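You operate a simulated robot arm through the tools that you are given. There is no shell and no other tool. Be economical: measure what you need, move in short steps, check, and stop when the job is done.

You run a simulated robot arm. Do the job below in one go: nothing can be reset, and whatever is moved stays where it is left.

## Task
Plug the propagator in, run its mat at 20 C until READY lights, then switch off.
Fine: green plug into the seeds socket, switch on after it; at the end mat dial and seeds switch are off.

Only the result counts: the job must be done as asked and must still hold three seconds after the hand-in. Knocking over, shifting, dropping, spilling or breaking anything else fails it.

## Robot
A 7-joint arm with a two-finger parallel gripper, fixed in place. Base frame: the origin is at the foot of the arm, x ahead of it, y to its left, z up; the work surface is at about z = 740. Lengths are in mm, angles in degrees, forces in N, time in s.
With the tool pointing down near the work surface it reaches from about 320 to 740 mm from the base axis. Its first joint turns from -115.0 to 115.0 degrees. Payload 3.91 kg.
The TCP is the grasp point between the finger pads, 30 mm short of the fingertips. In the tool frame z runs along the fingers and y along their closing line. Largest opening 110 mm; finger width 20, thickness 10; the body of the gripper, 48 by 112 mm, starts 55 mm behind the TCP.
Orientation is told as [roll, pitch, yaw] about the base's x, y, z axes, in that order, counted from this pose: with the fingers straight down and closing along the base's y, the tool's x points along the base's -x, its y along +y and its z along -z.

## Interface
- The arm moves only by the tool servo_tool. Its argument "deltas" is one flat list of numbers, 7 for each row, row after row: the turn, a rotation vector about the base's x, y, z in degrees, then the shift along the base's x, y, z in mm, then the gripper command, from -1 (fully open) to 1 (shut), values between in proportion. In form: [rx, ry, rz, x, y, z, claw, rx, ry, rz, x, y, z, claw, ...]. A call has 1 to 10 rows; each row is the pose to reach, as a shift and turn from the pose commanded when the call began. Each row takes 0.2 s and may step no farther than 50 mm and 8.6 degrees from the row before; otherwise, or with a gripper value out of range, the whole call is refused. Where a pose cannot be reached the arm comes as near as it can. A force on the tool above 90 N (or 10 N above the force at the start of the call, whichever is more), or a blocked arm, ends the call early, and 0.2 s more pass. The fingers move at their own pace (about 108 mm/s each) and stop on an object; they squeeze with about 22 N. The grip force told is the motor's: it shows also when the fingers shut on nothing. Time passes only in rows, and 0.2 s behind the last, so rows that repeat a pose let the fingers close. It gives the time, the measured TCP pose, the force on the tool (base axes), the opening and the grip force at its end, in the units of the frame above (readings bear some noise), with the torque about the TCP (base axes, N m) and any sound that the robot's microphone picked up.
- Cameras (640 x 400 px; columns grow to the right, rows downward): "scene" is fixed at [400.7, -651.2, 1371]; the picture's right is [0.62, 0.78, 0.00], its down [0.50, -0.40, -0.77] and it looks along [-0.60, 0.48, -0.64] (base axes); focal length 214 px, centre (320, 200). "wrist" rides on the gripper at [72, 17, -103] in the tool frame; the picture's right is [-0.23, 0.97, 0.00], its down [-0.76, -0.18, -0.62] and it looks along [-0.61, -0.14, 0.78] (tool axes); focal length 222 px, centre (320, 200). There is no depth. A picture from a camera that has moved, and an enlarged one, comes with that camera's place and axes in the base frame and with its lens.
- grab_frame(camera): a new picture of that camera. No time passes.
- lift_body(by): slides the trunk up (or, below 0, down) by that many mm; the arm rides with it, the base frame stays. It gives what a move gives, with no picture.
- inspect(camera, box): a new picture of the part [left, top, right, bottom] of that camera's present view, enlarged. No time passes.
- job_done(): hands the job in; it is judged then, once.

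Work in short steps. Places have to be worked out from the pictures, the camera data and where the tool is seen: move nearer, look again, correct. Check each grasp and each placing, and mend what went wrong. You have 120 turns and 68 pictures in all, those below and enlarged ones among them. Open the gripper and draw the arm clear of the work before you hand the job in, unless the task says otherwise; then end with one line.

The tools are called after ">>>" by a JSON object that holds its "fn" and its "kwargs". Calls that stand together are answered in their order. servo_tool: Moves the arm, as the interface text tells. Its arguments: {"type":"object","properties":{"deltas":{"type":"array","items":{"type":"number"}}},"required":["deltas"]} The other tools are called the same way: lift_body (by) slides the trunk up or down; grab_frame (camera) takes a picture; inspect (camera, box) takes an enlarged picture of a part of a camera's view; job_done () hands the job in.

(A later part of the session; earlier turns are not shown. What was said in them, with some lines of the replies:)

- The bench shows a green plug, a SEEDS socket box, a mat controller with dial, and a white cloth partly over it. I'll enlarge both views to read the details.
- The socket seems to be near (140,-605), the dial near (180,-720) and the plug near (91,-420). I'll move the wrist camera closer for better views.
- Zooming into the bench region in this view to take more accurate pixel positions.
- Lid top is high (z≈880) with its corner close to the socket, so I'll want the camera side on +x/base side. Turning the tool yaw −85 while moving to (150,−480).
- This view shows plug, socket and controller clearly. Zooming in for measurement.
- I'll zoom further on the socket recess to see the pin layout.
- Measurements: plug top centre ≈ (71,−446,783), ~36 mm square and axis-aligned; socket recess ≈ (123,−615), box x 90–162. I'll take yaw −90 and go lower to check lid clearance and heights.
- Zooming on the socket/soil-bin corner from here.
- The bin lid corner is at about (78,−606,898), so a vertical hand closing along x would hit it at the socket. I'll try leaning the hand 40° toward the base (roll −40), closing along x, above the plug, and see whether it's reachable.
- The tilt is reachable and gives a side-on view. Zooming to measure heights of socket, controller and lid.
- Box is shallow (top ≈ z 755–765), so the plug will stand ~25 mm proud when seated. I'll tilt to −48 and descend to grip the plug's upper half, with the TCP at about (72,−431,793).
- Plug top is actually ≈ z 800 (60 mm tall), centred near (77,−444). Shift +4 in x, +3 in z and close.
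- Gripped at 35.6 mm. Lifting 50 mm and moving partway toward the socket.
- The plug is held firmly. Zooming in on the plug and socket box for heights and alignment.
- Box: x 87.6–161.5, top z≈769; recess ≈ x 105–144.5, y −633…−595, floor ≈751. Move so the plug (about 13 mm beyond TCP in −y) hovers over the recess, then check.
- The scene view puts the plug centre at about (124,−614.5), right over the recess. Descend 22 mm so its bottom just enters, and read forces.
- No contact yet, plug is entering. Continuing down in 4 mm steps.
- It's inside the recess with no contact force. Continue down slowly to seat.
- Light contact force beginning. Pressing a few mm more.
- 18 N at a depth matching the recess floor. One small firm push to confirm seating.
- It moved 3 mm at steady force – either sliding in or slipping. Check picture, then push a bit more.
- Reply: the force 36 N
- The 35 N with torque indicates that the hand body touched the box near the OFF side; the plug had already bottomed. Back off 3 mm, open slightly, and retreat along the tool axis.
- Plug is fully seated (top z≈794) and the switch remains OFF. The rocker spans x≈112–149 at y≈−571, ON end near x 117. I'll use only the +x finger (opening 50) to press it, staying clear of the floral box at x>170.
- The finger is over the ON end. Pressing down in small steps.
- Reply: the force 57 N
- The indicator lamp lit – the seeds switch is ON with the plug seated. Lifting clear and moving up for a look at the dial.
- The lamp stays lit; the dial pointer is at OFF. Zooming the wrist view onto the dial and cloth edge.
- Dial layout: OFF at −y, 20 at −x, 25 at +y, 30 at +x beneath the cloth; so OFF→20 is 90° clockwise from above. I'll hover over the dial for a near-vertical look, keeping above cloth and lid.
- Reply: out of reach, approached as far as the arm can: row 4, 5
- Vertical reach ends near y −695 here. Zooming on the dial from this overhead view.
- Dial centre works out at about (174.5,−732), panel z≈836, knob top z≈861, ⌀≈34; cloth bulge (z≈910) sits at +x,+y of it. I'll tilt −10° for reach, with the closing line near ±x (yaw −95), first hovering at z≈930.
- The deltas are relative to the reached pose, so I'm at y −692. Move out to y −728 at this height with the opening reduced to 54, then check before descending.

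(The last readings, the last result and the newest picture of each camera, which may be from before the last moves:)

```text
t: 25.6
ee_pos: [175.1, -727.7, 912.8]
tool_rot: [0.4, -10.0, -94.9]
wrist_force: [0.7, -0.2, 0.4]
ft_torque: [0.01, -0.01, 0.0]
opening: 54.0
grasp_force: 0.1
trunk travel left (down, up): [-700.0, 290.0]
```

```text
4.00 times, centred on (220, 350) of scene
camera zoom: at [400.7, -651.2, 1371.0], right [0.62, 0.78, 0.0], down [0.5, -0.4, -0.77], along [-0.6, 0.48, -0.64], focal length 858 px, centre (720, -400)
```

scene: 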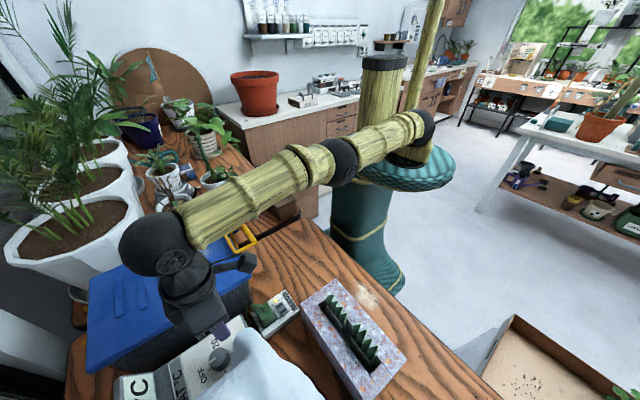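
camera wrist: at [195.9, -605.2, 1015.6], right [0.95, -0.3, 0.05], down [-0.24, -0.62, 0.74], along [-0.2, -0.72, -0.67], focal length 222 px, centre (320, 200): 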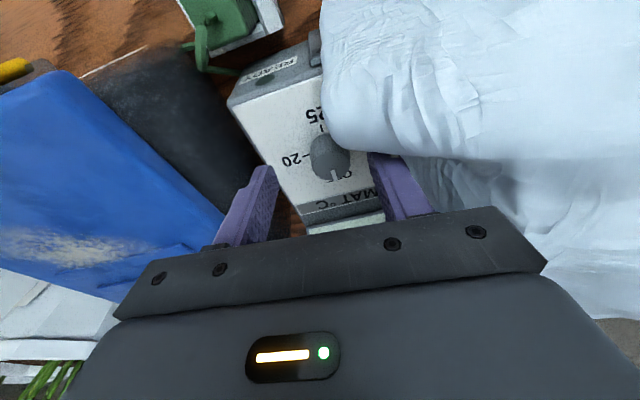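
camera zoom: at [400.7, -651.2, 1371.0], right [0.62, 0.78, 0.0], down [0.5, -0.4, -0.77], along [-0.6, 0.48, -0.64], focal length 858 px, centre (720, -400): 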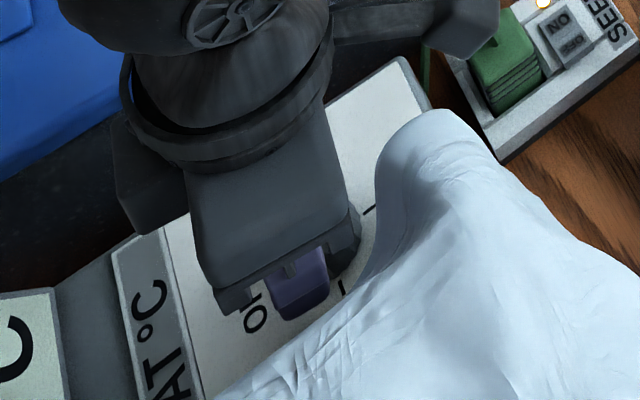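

Fingers straddle the knob with cloth clear (~19 mm). Descend to z≈880 and close gently on the knob.

>>> {"fn": "servo_tool", "kwargs": {"deltas": [0, 0, 0, -0.8, 0, -12, 0.02, 0, 0, 0, -0.8, 0, -24, 0.02, 0, 0, 0, -0.8, 0, -33, 0.02, 0, 0, 0, -0.8, 0, -33, 1, 0, 0, 0, -0.8, 0, -33, 1]}}

>>> {"fn": "inspect", "kwargs": {"camera": "wrist", "box": [220, 60, 460, 220]}}

```text
t: 26.8
ee_pos: [173.1, -727.9, 877.4]
tool_rot: [0.3, -9.8, -95.0]
wrist_force: [-5.3, 2.3, -3.5]
ft_torque: [0.08, 0.1, -0.06]
opening: 34.6
grasp_force: 45.3
trunk travel left (down, up): [-700.0, 290.0]
```

```text
2.50 times, centred on (340, 140) of wrist
camera zoom: at [197.4, -642.3, 966.7], right [0.95, -0.31, 0.04], down [-0.24, -0.63, 0.74], along [-0.2, -0.72, -0.67], focal length 555 px, centre (270, 350)
```

zoom: 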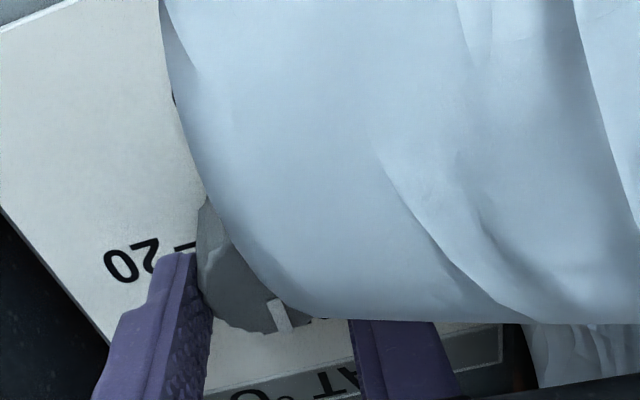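

Knob gripped (34.6 mm). Rotating 45° clockwise about the tool axis.

>>> {"fn": "servo_tool", "kwargs": {"deltas": [0, -1.3, -7.39, 0, 0, 0, 1, 0, -2.6, -14.8, 0, 0, 0, 1, 0, -3.9, -22.2, 0, 0, 0, 1, 0, -5.2, -29.6, 0, 0, 0, 1, 0, -6.5, -36.9, 0, 0, 0, 1, 0, -7.8, -44.3, 0, 0, 0, 1]}}

>>> {"fn": "inspect", "kwargs": {"camera": "scene", "box": [150, 300, 290, 400]}}

```text
t: 28.2
ee_pos: [170.7, -727.5, 879.9]
tool_rot: [7.1, -6.5, -140.4]
wrist_force: [-20.2, 9.1, 1.2]
ft_torque: [0.28, 2.09, 0.02]
opening: 35.6
grasp_force: 44.8
trunk travel left (down, up): [-700.0, 290.0]
```

```text
4.00 times, centred on (220, 350) of scene
camera zoom: at [400.7, -651.2, 1371.0], right [0.62, 0.78, 0.0], down [0.5, -0.4, -0.77], along [-0.6, 0.48, -0.64], focal length 858 px, centre (720, -400)
```

zoom: 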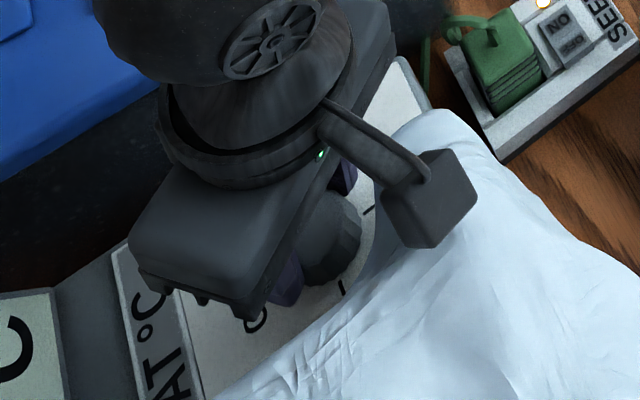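

45° done, some strain from tilt mismatch. Open to release, rotate the hand back, and look at the pointer.

>>> {"fn": "servo_tool", "kwargs": {"deltas": [0, 0, 0, 0, 0, 0, 0.02, 0, 0, 0, 0, 0, 0, 0.02, 0, 1.3, 7.39, 0, 0, 0, 0.02, 0, 2.6, 14.8, 0, 0, 0, 0.02, 0, 3.9, 22.2, 0, 0, 0, 0.02, 0, 5.2, 29.6, 0, 0, 0, 0.02, 0, 6.5, 36.9, 0, 0, 0, 0.02, 0, 7.8, 44.3, 0, 0, 0, 0.02]}}

>>> {"fn": "inspect", "kwargs": {"camera": "wrist", "box": [220, 60, 460, 220]}}

```text
t: 30.0
ee_pos: [174.5, -727.6, 879.5]
tool_rot: [0.4, -10.0, -94.7]
wrist_force: [0.1, 0.2, -1.5]
ft_torque: [-0.02, -0.02, 0.01]
opening: 54.1
grasp_force: 0.1
trunk travel left (down, up): [-700.0, 290.0]
```

```text
2.50 times, centred on (340, 140) of wrist
camera zoom: at [198.2, -641.9, 967.9], right [0.95, -0.3, 0.05], down [-0.23, -0.62, 0.74], along [-0.2, -0.72, -0.67], focal length 555 px, centre (270, 350)
```

zoom: 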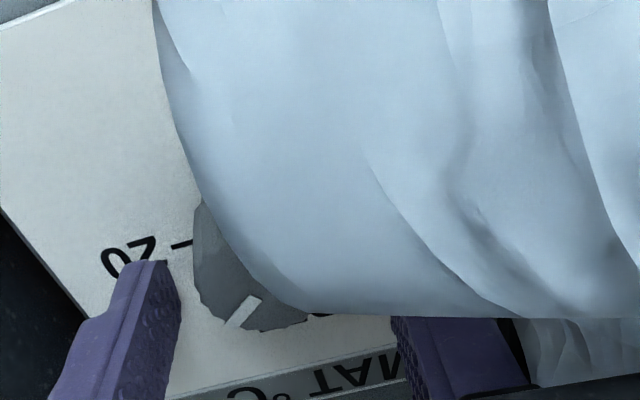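

The pointer turned 45°. Re-grip and turn another 45°, then release.

>>> {"fn": "servo_tool", "kwargs": {"deltas": [0, 0, 0, 0, 0, 0, 1, 0, 0, 0, 0, 0, 0, 1, 0, -1.3, -7.39, 0, 0, 0, 1, 0, -2.6, -14.8, 0, 0, 0, 1, 0, -3.9, -22.2, 0, 0, 0, 1, 0, -5.2, -29.6, 0, 0, 0, 1, 0, -6.5, -36.9, 0, 0, 0, 1, 0, -7.8, -44.3, 0, 0, 0, 1, 0, -7.8, -44.3, 0, 0, 0, 0.02, 0, -7.8, -44.3, 0, 0, 0, 0.02]}}

>>> {"fn": "servo_tool", "kwargs": {"deltas": [0, 1.3, 7.39, 0, 0, 0, 0.02, 0, 2.6, 14.8, 0, 0, 0, 0.02, 0, 3.9, 22.2, 0, 0, 0, 0.02, 0, 5.2, 29.6, 0, 0, 0, 0.02, 0, 6.5, 36.9, 0, 0, 0, 0.02, 0, 7.8, 44.3, 0, 0, 0, 0.02]}}

>>> {"fn": "inspect", "kwargs": {"camera": "wrist", "box": [220, 60, 460, 220]}}

```text
t: 32.2
ee_pos: [174.9, -727.6, 878.2]
tool_rot: [7.3, -6.4, -140.4]
wrist_force: [-0.3, -0.2, 0.7]
ft_torque: [0.01, -0.01, 0.0]
opening: 54.0
grasp_force: 0.1
trunk travel left (down, up): [-700.0, 290.0]
```

```text
t: 33.6
ee_pos: [173.4, -727.1, 877.6]
tool_rot: [0.4, -9.9, -94.8]
wrist_force: [-0.3, -0.4, -0.1]
ft_torque: [0.0, 0.02, 0.0]
opening: 53.7
grasp_force: 0.1
trunk travel left (down, up): [-700.0, 290.0]
```

```text
2.50 times, centred on (340, 140) of wrist
camera zoom: at [197.5, -642.2, 967.2], right [0.95, -0.3, 0.05], down [-0.23, -0.62, 0.74], along [-0.2, -0.72, -0.67], focal length 555 px, centre (270, 350)
```

zoom: 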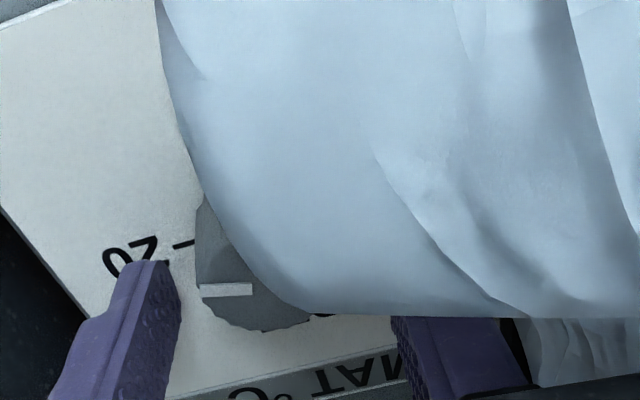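

The pointer is near 20, possibly slightly past. Lift clear and check with the scene camera, including READY.

>>> {"fn": "servo_tool", "kwargs": {"deltas": [0, 0, 0, 0, 0, 25, 0.02, 0, 0, 0, 0, 0, 60, 0.02, 0, 0, 0, -5, 30, 100, 0.02, 0, 0, 0, -10, 75, 110, 0.02, 0, 0, 0, -15, 120, 120, 0.02, 0, 0, 0, -20, 160, 120, 0.02]}}

>>> {"fn": "inspect", "kwargs": {"camera": "scene", "box": [130, 300, 290, 400]}}

>>> {"fn": "grab_frame", "kwargs": {"camera": "wrist"}}

```text
refused: row 3 steps farther than a row can; nothing moved
```

```text
4.00 times, centred on (210, 350) of scene
camera zoom: at [400.7, -651.2, 1371.0], right [0.62, 0.78, 0.0], down [0.5, -0.4, -0.77], along [-0.6, 0.48, -0.64], focal length 858 px, centre (760, -400)
```

zoom: 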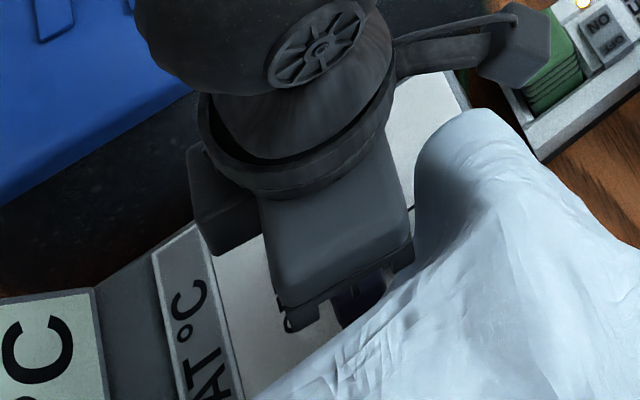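

```text
17 pictures are left
camera wrist: at [197.5, -642.2, 967.2], right [0.95, -0.3, 0.05], down [-0.23, -0.62, 0.74], along [-0.2, -0.72, -0.67], focal length 222 px, centre (320, 200)
```

wrist: 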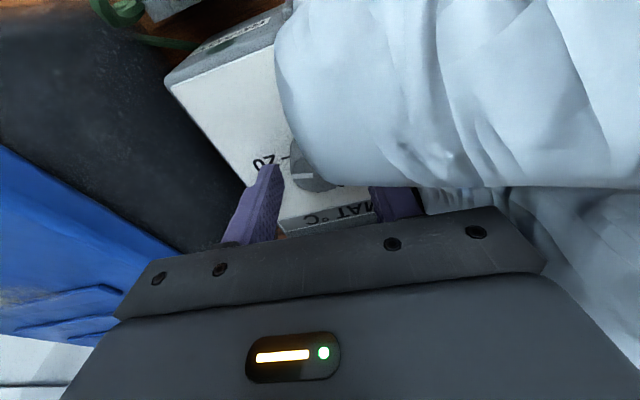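

A step was too long; redoing with shorter rows.

>>> {"fn": "servo_tool", "kwargs": {"deltas": [0, 0, 0, 0, 0, 25, 0.02, 0, 0, 0, 0, 0, 60, 0.02, 0, 0, 0, -5, 30, 85, 0.02, 0, 0, 0, -10, 70, 100, 0.02, 0, 0, 0, -15, 110, 110, 0.02, 0, 0, 0, -20, 150, 120, 0.02]}}

>>> {"fn": "inspect", "kwargs": {"camera": "scene", "box": [130, 300, 290, 400]}}

>>> {"fn": "grab_frame", "kwargs": {"camera": "wrist"}}

```text
t: 35.0
ee_pos: [155.0, -574.8, 998.3]
tool_rot: [0.4, -10.0, -94.9]
wrist_force: [-0.6, 0.9, 0.6]
ft_torque: [0.01, 0.03, 0.02]
opening: 53.9
grasp_force: 0.1
trunk travel left (down, up): [-700.0, 290.0]
```

```text
4.00 times, centred on (210, 350) of scene
camera zoom: at [400.7, -651.2, 1371.0], right [0.62, 0.78, 0.0], down [0.5, -0.4, -0.77], along [-0.6, 0.48, -0.64], focal length 858 px, centre (760, -400)
```

zoom: 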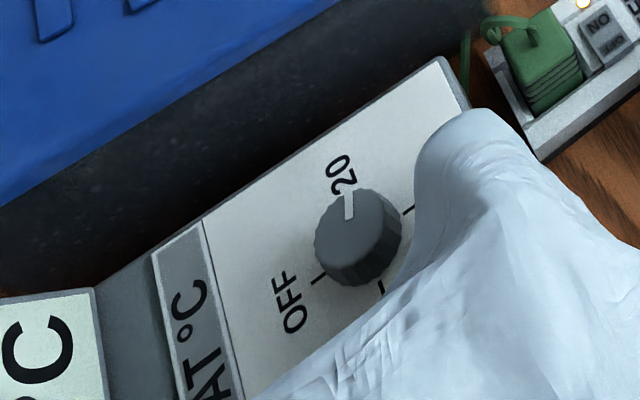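

```text
15 pictures are left
camera wrist: at [178.3, -489.6, 1086.7], right [0.95, -0.3, 0.05], down [-0.24, -0.62, 0.75], along [-0.2, -0.72, -0.66], focal length 222 px, centre (320, 200)
```

wrist: 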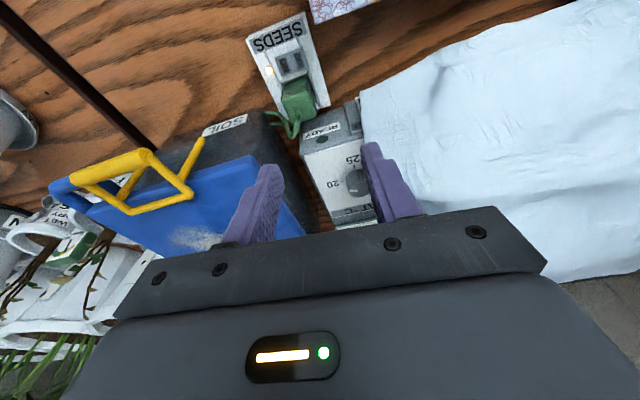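

The pointer is at the 20 mark (within a few degrees). Wait a few seconds, then check READY.

>>> {"fn": "servo_tool", "kwargs": {"deltas": [0, 0, 0, 0, 0, 0, 0.02, 0, 0, 0, 0, 0, 0, 0.02, 0, 0, 0, 0, 0, 0, 0.02, 0, 0, 0, 0, 0, 0, 0.02, 0, 0, 0, 0, 0, 0, 0.02, 0, 0, 0, 0, 0, 0, 0.02, 0, 0, 0, 0, 0, 0, 0.02, 0, 0, 0, 0, 0, 0, 0.02, 0, 0, 0, 0, 0, 0, 0.02, 0, 0, 0, 0, 0, 0, 0.02]}}

>>> {"fn": "servo_tool", "kwargs": {"deltas": [0, 0, 0, 0, 0, 0, 0.02, 0, 0, 0, 0, 0, 0, 0.02, 0, 0, 0, 0, 0, 0, 0.02, 0, 0, 0, 0, 0, 0, 0.02, 0, 0, 0, 0, 0, 0, 0.02, 0, 0, 0, 0, 0, 0, 0.02, 0, 0, 0, 0, 0, 0, 0.02, 0, 0, 0, 0, 0, 0, 0.02, 0, 0, 0, 0, 0, 0, 0.02, 0, 0, 0, 0, 0, 0, 0.02]}}

>>> {"fn": "inspect", "kwargs": {"camera": "wrist", "box": [240, 40, 400, 240]}}

```text
t: 37.2
ee_pos: [153.2, -576.6, 997.3]
tool_rot: [0.4, -10.0, -94.9]
wrist_force: [0.3, -0.2, -0.5]
ft_torque: [-0.02, -0.04, -0.02]
opening: 54.0
grasp_force: 0.0
trunk travel left (down, up): [-700.0, 290.0]
```

```text
t: 39.4
ee_pos: [154.8, -576.0, 996.4]
tool_rot: [0.5, -9.9, -94.8]
wrist_force: [-0.3, 0.6, 0.6]
ft_torque: [-0.01, 0.0, 0.01]
opening: 53.8
grasp_force: 0.0
trunk travel left (down, up): [-700.0, 290.0]
```

```text
2.00 times, centred on (320, 140) of wrist
camera zoom: at [178.2, -490.8, 1086.1], right [0.95, -0.3, 0.05], down [-0.24, -0.62, 0.74], along [-0.2, -0.72, -0.67], focal length 444 px, centre (320, 320)
```

zoom: 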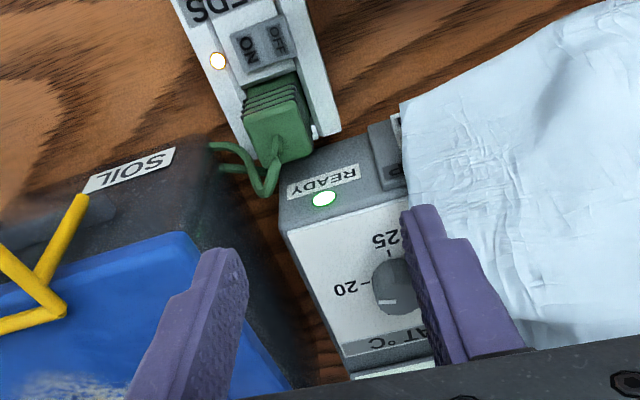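

READY is lit. Return to the dial: retrace to hover above the knob and pre-rotate the hand −45°.

>>> {"fn": "servo_tool", "kwargs": {"deltas": [0, 0, 0, 5, -40, -10, 0.02, 0, 0, 0, 10, -80, -20, 0.02, 0, 0, 0, 15, -120, -35, 0.02, 0, 0, 0, 20, -150, -60, 0.02, 0, -1.3, -7.39, 20, -150, -60, 0.02, 0, -2.6, -14.8, 20, -150, -60, 0.02, 0, -3.9, -22.2, 20, -150, -60, 0.02, 0, -5.2, -29.6, 20, -150, -60, 0.02, 0, -6.5, -36.9, 20, -150, -60, 0.02, 0, -7.8, -44.3, 20, -150, -60, 0.02]}}

>>> {"fn": "servo_tool", "kwargs": {"deltas": [0, 0, 0, 0, 0, -20, 0.02, 0, 0, 0, 0, 0, -40, 0.02, 0, 0, 0, 0, 0, -60, 0.02, 0, 0, 0, 0, 0, -60, 0.02]}}

```text
t: 41.6
ee_pos: [175.5, -726.5, 938.8]
tool_rot: [7.2, -6.4, -140.4]
wrist_force: [-0.3, 0.2, 0.4]
ft_torque: [-0.02, 0.03, 0.01]
opening: 54.0
grasp_force: 0.0
trunk travel left (down, up): [-700.0, 290.0]
```

```text
t: 42.6
ee_pos: [174.8, -727.0, 879.9]
tool_rot: [7.2, -6.3, -140.4]
wrist_force: [0.2, -0.2, 0.0]
ft_torque: [0.03, 0.0, 0.04]
opening: 54.0
grasp_force: 0.0
trunk travel left (down, up): [-700.0, 290.0]
```

Now close and turn +45°, release, then go back for the second half.

>>> {"fn": "servo_tool", "kwargs": {"deltas": [0, 0, 0, 0, 0, 0, 1, 0, 0, 0, 0, 0, 0, 1, 0, 1.3, 7.39, 0, 0, 0, 1, 0, 2.6, 14.8, 0, 0, 0, 1, 0, 3.9, 22.2, 0, 0, 0, 1, 0, 5.2, 29.6, 0, 0, 0, 1, 0, 6.5, 36.9, 0, 0, 0, 1, 0, 7.8, 44.3, 0, 0, 0, 1, 0, 7.8, 44.3, 0, 0, 0, 0.02, 0, 7.8, 44.3, 0, 0, 0, 0.02]}}

>>> {"fn": "servo_tool", "kwargs": {"deltas": [0, -1.3, -7.39, 0, 0, 0, 0.02, 0, -2.6, -14.8, 0, 0, 0, 0.02, 0, -3.9, -22.2, 0, 0, 0, 0.02, 0, -5.2, -29.6, 0, 0, 0, 0.02, 0, -6.5, -36.9, 0, 0, 0, 0.02, 0, -7.8, -44.3, 0, 0, 0, 0.02]}}

>>> {"fn": "servo_tool", "kwargs": {"deltas": [0, 0, 0, 0, 0, 0, 1, 0, 0, 0, 0, 0, 0, 1, 0, 1.3, 7.39, 0, 0, 0, 1, 0, 2.6, 14.8, 0, 0, 0, 1, 0, 3.9, 22.2, 0, 0, 0, 1, 0, 5.2, 29.6, 0, 0, 0, 1, 0, 6.5, 36.9, 0, 0, 0, 1, 0, 7.8, 44.3, 0, 0, 0, 1, 0, 7.8, 44.3, 0, 0, 0, 0.02, 0, 7.8, 44.3, 0, 0, 0, 0.02]}}

>>> {"fn": "inspect", "kwargs": {"camera": "wrist", "box": [220, 60, 460, 220]}}

```text
t: 44.8
ee_pos: [174.5, -728.4, 879.4]
tool_rot: [0.5, -10.1, -94.8]
wrist_force: [0.5, -0.2, 0.8]
ft_torque: [0.01, -0.03, 0.01]
opening: 53.7
grasp_force: 0.1
trunk travel left (down, up): [-700.0, 290.0]
```

```text
t: 46.2
ee_pos: [173.2, -726.4, 877.8]
tool_rot: [7.2, -6.4, -140.4]
wrist_force: [-0.1, -0.7, -0.2]
ft_torque: [-0.01, -0.02, -0.02]
opening: 53.7
grasp_force: 0.1
trunk travel left (down, up): [-700.0, 290.0]
```

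```text
t: 48.4
ee_pos: [174.9, -729.4, 878.5]
tool_rot: [0.4, -10.0, -94.8]
wrist_force: [-0.3, 0.0, -0.2]
ft_torque: [-0.02, 0.01, 0.03]
opening: 54.1
grasp_force: 0.0
trunk travel left (down, up): [-700.0, 290.0]
```

```text
2.50 times, centred on (340, 140) of wrist
camera zoom: at [198.8, -642.0, 967.2], right [0.95, -0.3, 0.05], down [-0.24, -0.62, 0.75], along [-0.2, -0.72, -0.67], focal length 555 px, centre (270, 350)
```

zoom: 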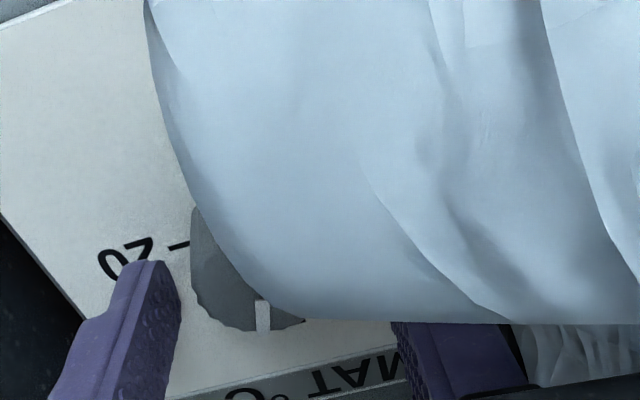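

The pointer is ~17° short of OFF (so the forward turn had overshot 20 a little). I'll retract with more tilt to read the temperature display, READY lamp and pointer.

>>> {"fn": "servo_tool", "kwargs": {"deltas": [0, 0, 0, 0, 0, 25, 0.02, 0, 0, 0, 0, 0, 60, 0.02, 0, 0, 0, -5, 30, 85, 0.02, -5, 0, 0, -10, 70, 100, 0.02, -10, 0, 0, -15, 110, 110, 0.02, -15, 0, 0, -20, 150, 120, 0.02, -20, 0, 0, -20, 180, 110, 0.02, -20, 0, 0, -20, 180, 110, 0.02]}}

>>> {"fn": "inspect", "kwargs": {"camera": "wrist", "box": [240, 60, 400, 220]}}

```text
t: 50.2
ee_pos: [154.0, -548.3, 988.3]
tool_rot: [2.3, -30.0, -95.6]
wrist_force: [0.1, 0.5, -0.2]
ft_torque: [0.0, -0.02, -0.01]
opening: 53.7
grasp_force: 0.1
trunk travel left (down, up): [-700.0, 290.0]
```

```text
2.50 times, centred on (320, 140) of wrist
camera zoom: at [178.4, -437.0, 1041.8], right [0.95, -0.27, 0.15], down [-0.24, -0.33, 0.91], along [-0.2, -0.9, -0.38], focal length 555 px, centre (320, 350)
```

zoom: 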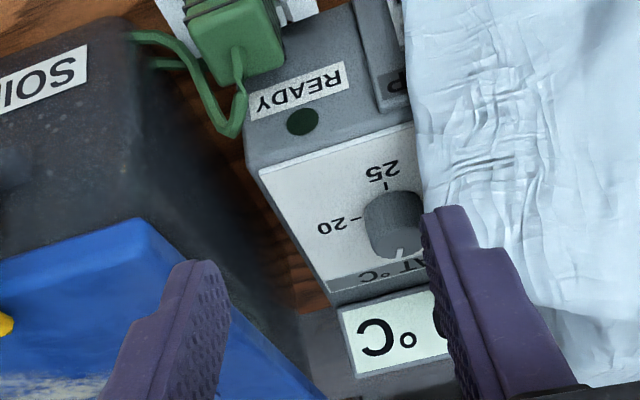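

READY is out with the dial near OFF. Since my first setting overshot the 20 mark by ~17°, I'll set it accurately to 20 and confirm READY there before final shut-off. Returning to the knob.

>>> {"fn": "servo_tool", "kwargs": {"deltas": [5, 0, 0, 0, -30, 10, 0.02, 10, 0, 0, 5, -70, 0, 0.02, 15, 0, 0, 10, -110, -10, 0.02, 20, 0, 0, 15, -150, -25, 0.02, 20, 0, 0, 20, -180, -50, 0.02, 20, 0, 0, 20, -180, -85, 0.02, 20, 0, 0, 20, -180, -110, 0.02, 20, 0, 0, 20, -180, -110, 0.02]}}

>>> {"fn": "servo_tool", "kwargs": {"deltas": [0, 0, 0, 0, 0, 0, 1, 0, 0, 0, 0, 0, 0, 1, 0, -1.22, -6.9, 0, 0, 0, 1, 0, -2.44, -13.8, 0, 0, 0, 1, 0, -3.65, -20.7, 0, 0, 0, 1, 0, -4.87, -27.6, 0, 0, 0, 1, 0, -6.1, -34.5, 0, 0, 0, 1, 0, -6.1, -34.5, 0, 0, 0, 1, 0, -6.1, -34.5, 0, 0, 0, 0.02, 0, -6.1, -34.5, 0, 0, 0, 0.02]}}

>>> {"fn": "servo_tool", "kwargs": {"deltas": [0, 1.22, 6.9, 0, 0, 0, 0.02, 0, 2.44, 13.8, 0, 0, 0, 0.02, 0, 3.65, 20.7, 0, 0, 0, 0.02, 0, 4.87, 27.6, 0, 0, 0, 0.02, 0, 6.1, 34.5, 0, 0, 0, 0.02]}}

>>> {"fn": "inspect", "kwargs": {"camera": "wrist", "box": [220, 60, 460, 220]}}

```text
t: 52.0
ee_pos: [175.8, -725.4, 876.4]
tool_rot: [0.4, -9.8, -94.9]
wrist_force: [-0.4, 0.9, 1.2]
ft_torque: [0.03, 0.0, -0.05]
opening: 53.7
grasp_force: 0.2
trunk travel left (down, up): [-700.0, 290.0]
```

```text
t: 54.2
ee_pos: [176.7, -726.3, 878.3]
tool_rot: [6.1, -7.7, -130.2]
wrist_force: [1.1, 0.5, 0.5]
ft_torque: [-0.03, 0.02, -0.01]
opening: 53.9
grasp_force: 0.0
trunk travel left (down, up): [-700.0, 290.0]
```

```text
t: 55.4
ee_pos: [174.8, -728.0, 878.2]
tool_rot: [0.4, -10.0, -94.8]
wrist_force: [0.4, -0.1, -0.6]
ft_torque: [0.01, 0.03, 0.02]
opening: 54.0
grasp_force: 0.0
trunk travel left (down, up): [-700.0, 290.0]
```

```text
2.50 times, centred on (340, 140) of wrist
camera zoom: at [198.1, -642.0, 967.6], right [0.95, -0.3, 0.05], down [-0.23, -0.62, 0.74], along [-0.2, -0.72, -0.67], focal length 555 px, centre (270, 350)
```

zoom: 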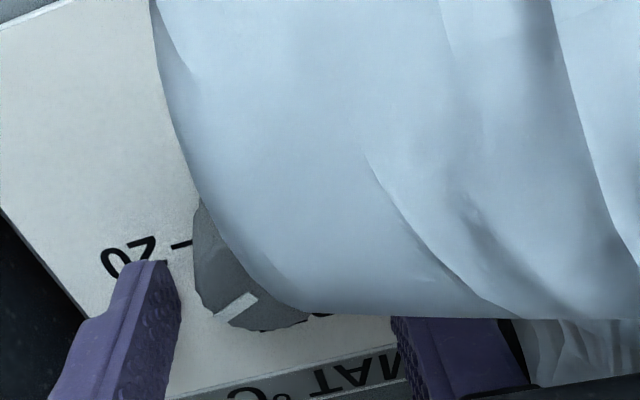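

Calibrated by the knob centre, the pointer is ~28° short of 20 now (and the earlier setting was only ~6° off). Turn another 23° to centre on 20, wait, and view with READY in frame.

>>> {"fn": "servo_tool", "kwargs": {"deltas": [0, 0, 0, 0, 0, 0, 1, 0, 0, 0, 0, 0, 0, 1, 0, -1.33, -7.55, 0, 0, 0, 1, 0, -2.66, -15.1, 0, 0, 0, 1, 0, -4, -22.65, 0, 0, 0, 1, 0, -4, -22.65, 0, 0, 0, 1, 0, -4, -22.65, 0, 0, 0, 0.02, 0, -4, -22.65, 0, 0, 0, 0.02]}}

>>> {"fn": "servo_tool", "kwargs": {"deltas": [0, 1.33, 7.55, 0, 0, 0, 0.02, 0, 2.66, 15.1, 0, 0, 0, 0.02, 0, 4, 22.65, 0, 0, 0, 0.02, 0, 4, 22.65, 0, 0, 0, 0.02, 0, 4, 22.65, 0, 0, 0, 0.02, 0, 4, 22.65, 0, 0, 0, 0.02, 0, 4, 22.65, 0, 0, 0, 0.02, 0, 4, 22.65, 0, 0, 0, 0.02, 0, 4, 22.65, 0, 0, 0, 0.02, 0, 4, 22.65, 0, 0, 0, 0.02]}}

>>> {"fn": "inspect", "kwargs": {"camera": "wrist", "box": [170, 0, 410, 220]}}

```text
t: 57.2
ee_pos: [177.0, -727.1, 877.5]
tool_rot: [4.3, -8.8, -118.2]
wrist_force: [-0.7, 0.1, -0.3]
ft_torque: [0.02, -0.01, 0.0]
opening: 54.0
grasp_force: 0.2
trunk travel left (down, up): [-700.0, 290.0]
```

```text
t: 59.4
ee_pos: [175.1, -727.7, 879.2]
tool_rot: [0.4, -10.0, -95.0]
wrist_force: [-1.3, 0.0, 0.5]
ft_torque: [0.02, 0.01, 0.01]
opening: 54.0
grasp_force: 0.0
trunk travel left (down, up): [-700.0, 290.0]
```

```text
1.82 times, centred on (290, 110) of wrist
camera zoom: at [198.3, -641.6, 967.9], right [0.95, -0.3, 0.05], down [-0.24, -0.62, 0.74], along [-0.2, -0.72, -0.67], focal length 404 px, centre (374, 364)
```

zoom: 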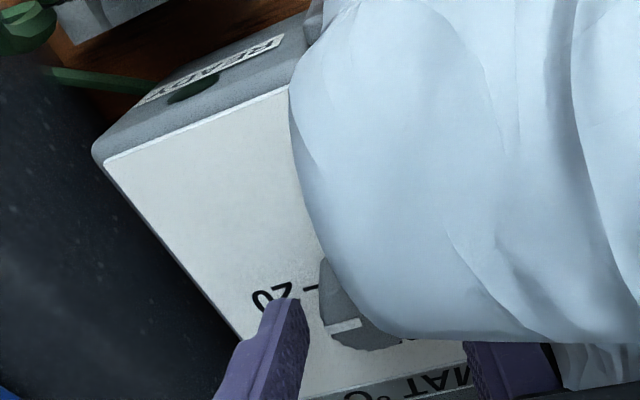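

Pointer is now right on 20 (≈181–186°). READY isn't lit yet; wait ~4 s and look again.

>>> {"fn": "servo_tool", "kwargs": {"deltas": [0, 0, 0, 0, 0, 0, 0.02, 0, 0, 0, 0, 0, 0, 0.02, 0, 0, 0, 0, 0, 0, 0.02, 0, 0, 0, 0, 0, 0, 0.02, 0, 0, 0, 0, 0, 0, 0.02, 0, 0, 0, 0, 0, 0, 0.02, 0, 0, 0, 0, 0, 0, 0.02, 0, 0, 0, 0, 0, 0, 0.02, 0, 0, 0, 0, 0, 0, 0.02, 0, 0, 0, 0, 0, 0, 0.02]}}

>>> {"fn": "servo_tool", "kwargs": {"deltas": [0, 0, 0, 0, 0, 0, 0.02, 0, 0, 0, 0, 0, 0, 0.02, 0, 0, 0, 0, 0, 0, 0.02, 0, 0, 0, 0, 0, 0, 0.02, 0, 0, 0, 0, 0, 0, 0.02, 0, 0, 0, 0, 0, 0, 0.02, 0, 0, 0, 0, 0, 0, 0.02, 0, 0, 0, 0, 0, 0, 0.02, 0, 0, 0, 0, 0, 0, 0.02, 0, 0, 0, 0, 0, 0, 0.02]}}

>>> {"fn": "servo_tool", "kwargs": {"deltas": [0, 0, 0, 0, 0, 0, 0.02, 0, 0, 0, 0, 0, 0, 0.02, 0, 0, 0, 0, 0, 0, 0.02, 0, 0, 0, 0, 0, 0, 0.02, 0, 0, 0, 0, 0, 0, 0.02, 0, 0, 0, 0, 0, 0, 0.02, 0, 0, 0, 0, 0, 0, 0.02, 0, 0, 0, 0, 0, 0, 0.02, 0, 0, 0, 0, 0, 0, 0.02, 0, 0, 0, 0, 0, 0, 0.02]}}

>>> {"fn": "inspect", "kwargs": {"camera": "wrist", "box": [170, 0, 410, 220]}}

```text
t: 61.6
ee_pos: [174.3, -727.4, 880.2]
tool_rot: [0.4, -10.0, -94.9]
wrist_force: [0.1, 0.3, -0.2]
ft_torque: [0.03, 0.02, -0.01]
opening: 53.9
grasp_force: 0.1
trunk travel left (down, up): [-700.0, 290.0]
```

```text
t: 63.8
ee_pos: [174.3, -726.4, 880.4]
tool_rot: [0.4, -10.0, -94.8]
wrist_force: [0.1, -0.3, -1.0]
ft_torque: [0.05, -0.01, -0.01]
opening: 53.9
grasp_force: 0.0
trunk travel left (down, up): [-700.0, 290.0]
```

```text
t: 66.0
ee_pos: [174.5, -728.3, 879.7]
tool_rot: [0.4, -10.0, -94.8]
wrist_force: [-0.9, -0.2, 0.5]
ft_torque: [0.0, 0.02, -0.02]
opening: 53.8
grasp_force: 0.0
trunk travel left (down, up): [-700.0, 290.0]
```

```text
1.82 times, centred on (290, 110) of wrist
camera zoom: at [198.3, -641.6, 967.9], right [0.95, -0.3, 0.05], down [-0.24, -0.62, 0.74], along [-0.2, -0.72, -0.67], focal length 404 px, centre (374, 364)
```

zoom: 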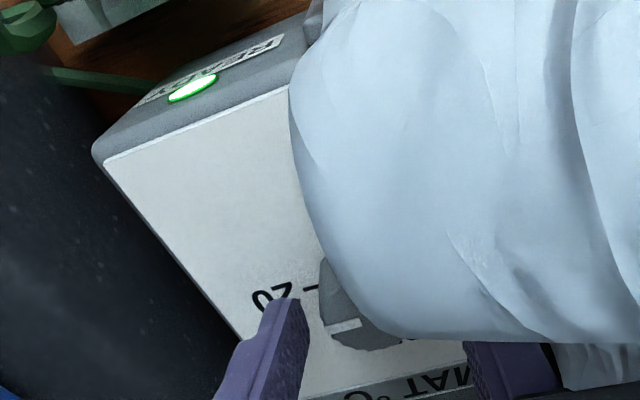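

READY is lit with the dial accurately on 20. Now turn to OFF: two counter-clockwise segments, then check.

>>> {"fn": "servo_tool", "kwargs": {"deltas": [0, -1.3, -7.39, 0, 0, 0, 0.02, 0, -2.6, -14.8, 0, 0, 0, 0.02, 0, -3.9, -22.2, 0, 0, 0, 0.02, 0, -5.2, -29.6, 0, 0, 0, 0.02, 0, -6.5, -36.9, 0, 0, 0, 0.02, 0, -7.8, -44.3, 0, 0, 0, 0.02]}}

>>> {"fn": "servo_tool", "kwargs": {"deltas": [0, 0, 0, 0, 0, 0, 1, 0, 0, 0, 0, 0, 0, 1, 0, 1.3, 7.39, 0, 0, 0, 1, 0, 2.6, 14.8, 0, 0, 0, 1, 0, 3.9, 22.2, 0, 0, 0, 1, 0, 5.2, 29.6, 0, 0, 0, 1, 0, 6.5, 36.9, 0, 0, 0, 1, 0, 7.8, 44.3, 0, 0, 0, 1, 0, 7.8, 44.3, 0, 0, 0, 0.02, 0, 7.8, 44.3, 0, 0, 0, 0.02]}}

>>> {"fn": "servo_tool", "kwargs": {"deltas": [0, -1.3, -7.39, 0, 0, 0, 0.02, 0, -2.6, -14.8, 0, 0, 0, 0.02, 0, -3.9, -22.2, 0, 0, 0, 0.02, 0, -5.2, -29.6, 0, 0, 0, 0.02, 0, -6.5, -36.9, 0, 0, 0, 0.02, 0, -7.8, -44.3, 0, 0, 0, 0.02]}}

>>> {"fn": "servo_tool", "kwargs": {"deltas": [0, 0, 0, 0, 0, 0, 1, 0, 0, 0, 0, 0, 0, 1, 0, 1.3, 7.39, 0, 0, 0, 1, 0, 2.6, 14.8, 0, 0, 0, 1, 0, 3.9, 22.2, 0, 0, 0, 1, 0, 5.2, 29.6, 0, 0, 0, 1, 0, 6.5, 36.9, 0, 0, 0, 1, 0, 7.8, 44.3, 0, 0, 0, 1, 0, 7.8, 44.3, 0, 0, 0, 0.02, 0, 7.8, 44.3, 0, 0, 0, 0.02]}}

>>> {"fn": "inspect", "kwargs": {"camera": "wrist", "box": [220, 60, 460, 220]}}

```text
t: 67.4
ee_pos: [175.5, -727.4, 878.4]
tool_rot: [7.2, -6.4, -140.4]
wrist_force: [0.1, -0.2, -0.7]
ft_torque: [0.02, 0.0, 0.0]
opening: 53.8
grasp_force: 0.1
trunk travel left (down, up): [-700.0, 290.0]
```

```text
t: 69.6
ee_pos: [175.4, -727.6, 879.5]
tool_rot: [0.3, -10.0, -94.8]
wrist_force: [-0.4, -0.6, -0.3]
ft_torque: [0.01, -0.01, -0.03]
opening: 54.1
grasp_force: 0.0
trunk travel left (down, up): [-700.0, 290.0]
```

```text
t: 71.0
ee_pos: [173.5, -727.4, 878.6]
tool_rot: [7.2, -6.4, -140.4]
wrist_force: [0.2, 0.3, 0.4]
ft_torque: [0.01, 0.02, 0.0]
opening: 53.9
grasp_force: 0.1
trunk travel left (down, up): [-700.0, 290.0]
```

```text
t: 73.2
ee_pos: [174.5, -727.7, 879.8]
tool_rot: [0.3, -10.1, -94.8]
wrist_force: [0.4, 0.2, -1.1]
ft_torque: [0.03, -0.02, 0.02]
opening: 53.9
grasp_force: 0.0
trunk travel left (down, up): [-700.0, 290.0]
```

```text
2.50 times, centred on (340, 140) of wrist
camera zoom: at [198.2, -641.4, 968.0], right [0.95, -0.3, 0.05], down [-0.24, -0.62, 0.75], along [-0.2, -0.72, -0.67], focal length 555 px, centre (270, 350)
```

zoom: 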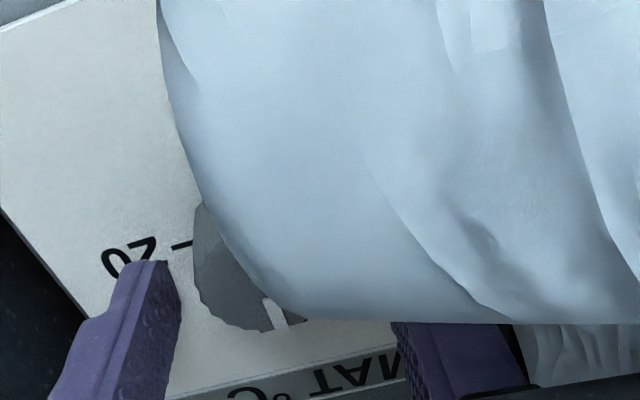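

Pointer is back on OFF. Lift off and go to the switch; I'll press OFF with the +x finger at wide opening (90) to keep the hand away from the floral box.

>>> {"fn": "servo_tool", "kwargs": {"deltas": [0, 0, 0, 0, 0, 25, 0.02, 0, 0, 0, 0, 0, 60, 0.02, 0, 0, 0, -5, 30, 85, 0.02, -7, 0, 1, -15, 70, 95, 0.02, -14, 0, 2, -30, 108, 95, 0.02, -21, 0, 3, -50, 140, 80, 0.02, -28, 0, 4, -65, 160, 55, 0.02, -35, 0, 5, -78, 170, 20, -0.3, -38, 0, 5, -82.5, 172, -15, -0.636, -38, 0, 5, -82.5, 172, -15, -0.636]}}

```text
t: 75.4
ee_pos: [92.0, -554.2, 862.9]
tool_rot: [2.5, -48.0, -90.9]
wrist_force: [-0.3, -0.1, 0.1]
ft_torque: [0.0, 0.04, -0.01]
opening: 90.2
grasp_force: 0.1
trunk travel left (down, up): [-700.0, 290.0]
```

In position at z 863. Descend to just above the rocker and check.

>>> {"fn": "servo_tool", "kwargs": {"deltas": [0, 0, 0, 0, -1, -25, -0.636, 0, 0, 0, 0, -1, -50, -0.636, 0, 0, 0, 0, -1, -50, -0.636]}}

>>> {"fn": "inspect", "kwargs": {"camera": "scene", "box": [240, 280, 320, 330]}}

```text
t: 76.2
ee_pos: [92.1, -555.8, 812.7]
tool_rot: [2.5, -47.8, -90.7]
wrist_force: [0.0, 0.2, -0.4]
ft_torque: [-0.01, -0.03, -0.01]
opening: 89.9
grasp_force: 0.1
trunk travel left (down, up): [-700.0, 290.0]
```

```text
8.00 times, centred on (280, 305) of scene
camera zoom: at [400.7, -651.2, 1371.0], right [0.62, 0.78, 0.0], down [0.5, -0.4, -0.77], along [-0.6, 0.48, -0.64], focal length 1716 px, centre (640, -640)
```

zoom: 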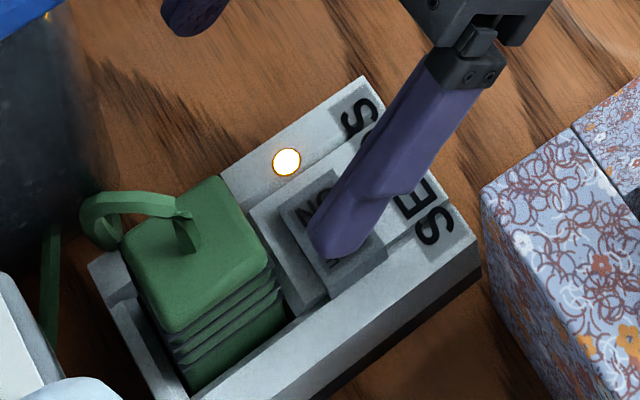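

Finger lines up with the OFF end (mirror of the ON press). Pressing down in small steps.

>>> {"fn": "servo_tool", "kwargs": {"deltas": [0, 0, 0, 1, 0, -5, -0.636, 0, 0, 0, 1, 0, -9, -0.636, 0, 0, 0, 1, 0, -13, -0.636, 0, 0, 0, 1, 0, -16, -0.636]}}

>>> {"fn": "inspect", "kwargs": {"camera": "scene", "box": [240, 280, 320, 330]}}

```text
t: 77.2
ee_pos: [91.7, -555.9, 801.3]
tool_rot: [2.7, -48.4, -90.9]
wrist_force: [0.3, 4.3, 21.3]
ft_torque: [-0.2, -0.99, 0.33]
opening: 90.2
grasp_force: 0.5
trunk travel left (down, up): [-700.0, 290.0]
```

```text
8.00 times, centred on (280, 305) of scene
camera zoom: at [400.7, -651.2, 1371.0], right [0.62, 0.78, 0.0], down [0.5, -0.4, -0.77], along [-0.6, 0.48, -0.64], focal length 1716 px, centre (640, -640)
```

zoom: 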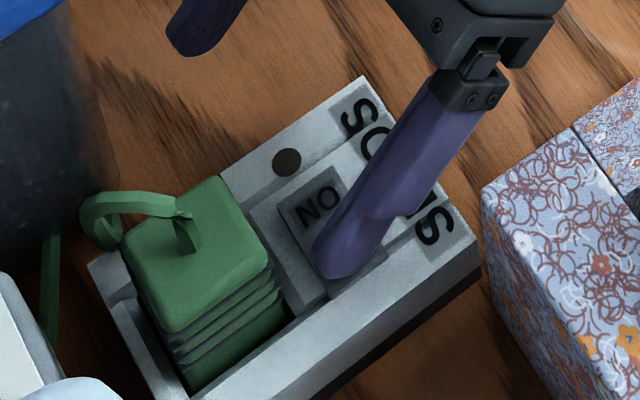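

The lamp is out: the seeds switch is off. Retract upward, away from the work, open the gripper, and take a final look.

>>> {"fn": "servo_tool", "kwargs": {"deltas": [0, 0, 0, 0, 0, 15, -0.636, 0, 0, 0, 0, 10, 50, -0.636, 0, 0, 0, 5, 30, 95, -0.636, 8, 0, 0, 20, 50, 135, -1, 16, 0, 0, 35, 65, 175, -1, 24, 0, 0, 50, 80, 210, -1, 30, 0, 0, 65, 90, 240, -1, 30, 0, 0, 65, 90, 240, -1]}}

>>> {"fn": "grab_frame", "kwargs": {"camera": "wrist"}}

>>> {"fn": "inspect", "kwargs": {"camera": "scene", "box": [130, 260, 350, 400]}}

```text
t: 79.0
ee_pos: [156.3, -466.7, 1038.6]
tool_rot: [2.0, -17.9, -90.5]
wrist_force: [0.7, 0.4, -0.1]
ft_torque: [0.02, -0.06, -0.03]
opening: 110.1
grasp_force: 0.0
trunk travel left (down, up): [-700.0, 290.0]
```

```text
5 pictures are left
camera wrist: at [169.6, -368.0, 1115.4], right [0.97, -0.21, 0.1], down [-0.2, -0.53, 0.82], along [-0.12, -0.82, -0.56], focal length 222 px, centre (320, 200)
```

wrist: 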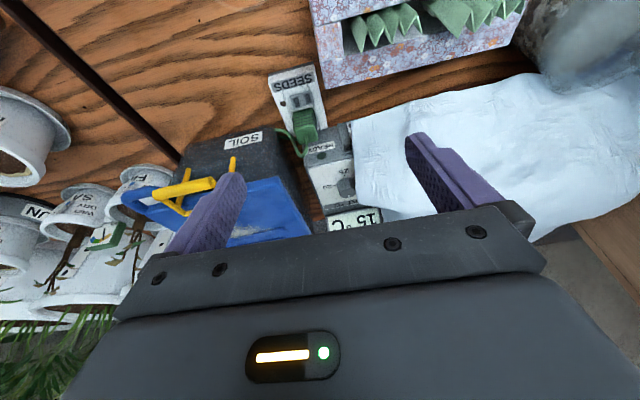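

```text
2.86 times, centred on (240, 330) of scene
camera zoom: at [400.7, -651.2, 1371.0], right [0.62, 0.78, 0.0], down [0.5, -0.4, -0.77], along [-0.6, 0.48, -0.64], focal length 613 px, centre (549, -171)
```

zoom: 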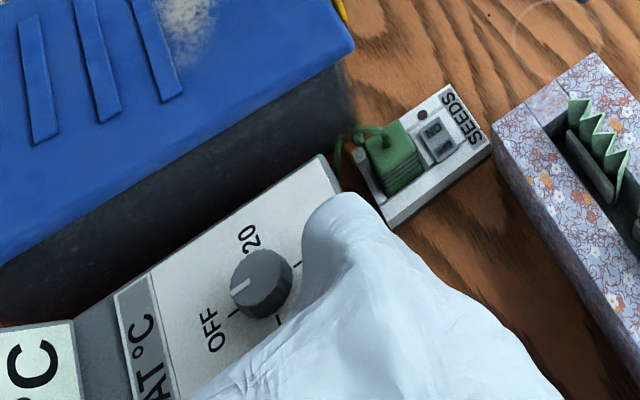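

Final check: the plug is seated, the lamp and READY are out, the dial pointer is on OFF as at the start, and nothing appears to have moved. Handing in.

>>> {"fn": "job_done", "kwargs": {}}

```text
The job is handed in.
```

The job is handed in: I plugged the green plug into the seeds socket, then switched the socket on and ran the mat at 20 °C until READY lit. I turned the dial back to OFF and switched the seeds switch off. My first dial setting may have gone slightly past 20, so I reset it and got READY again. The hand also brushed the floral box while seating the plug, but the pictures show it did not move.
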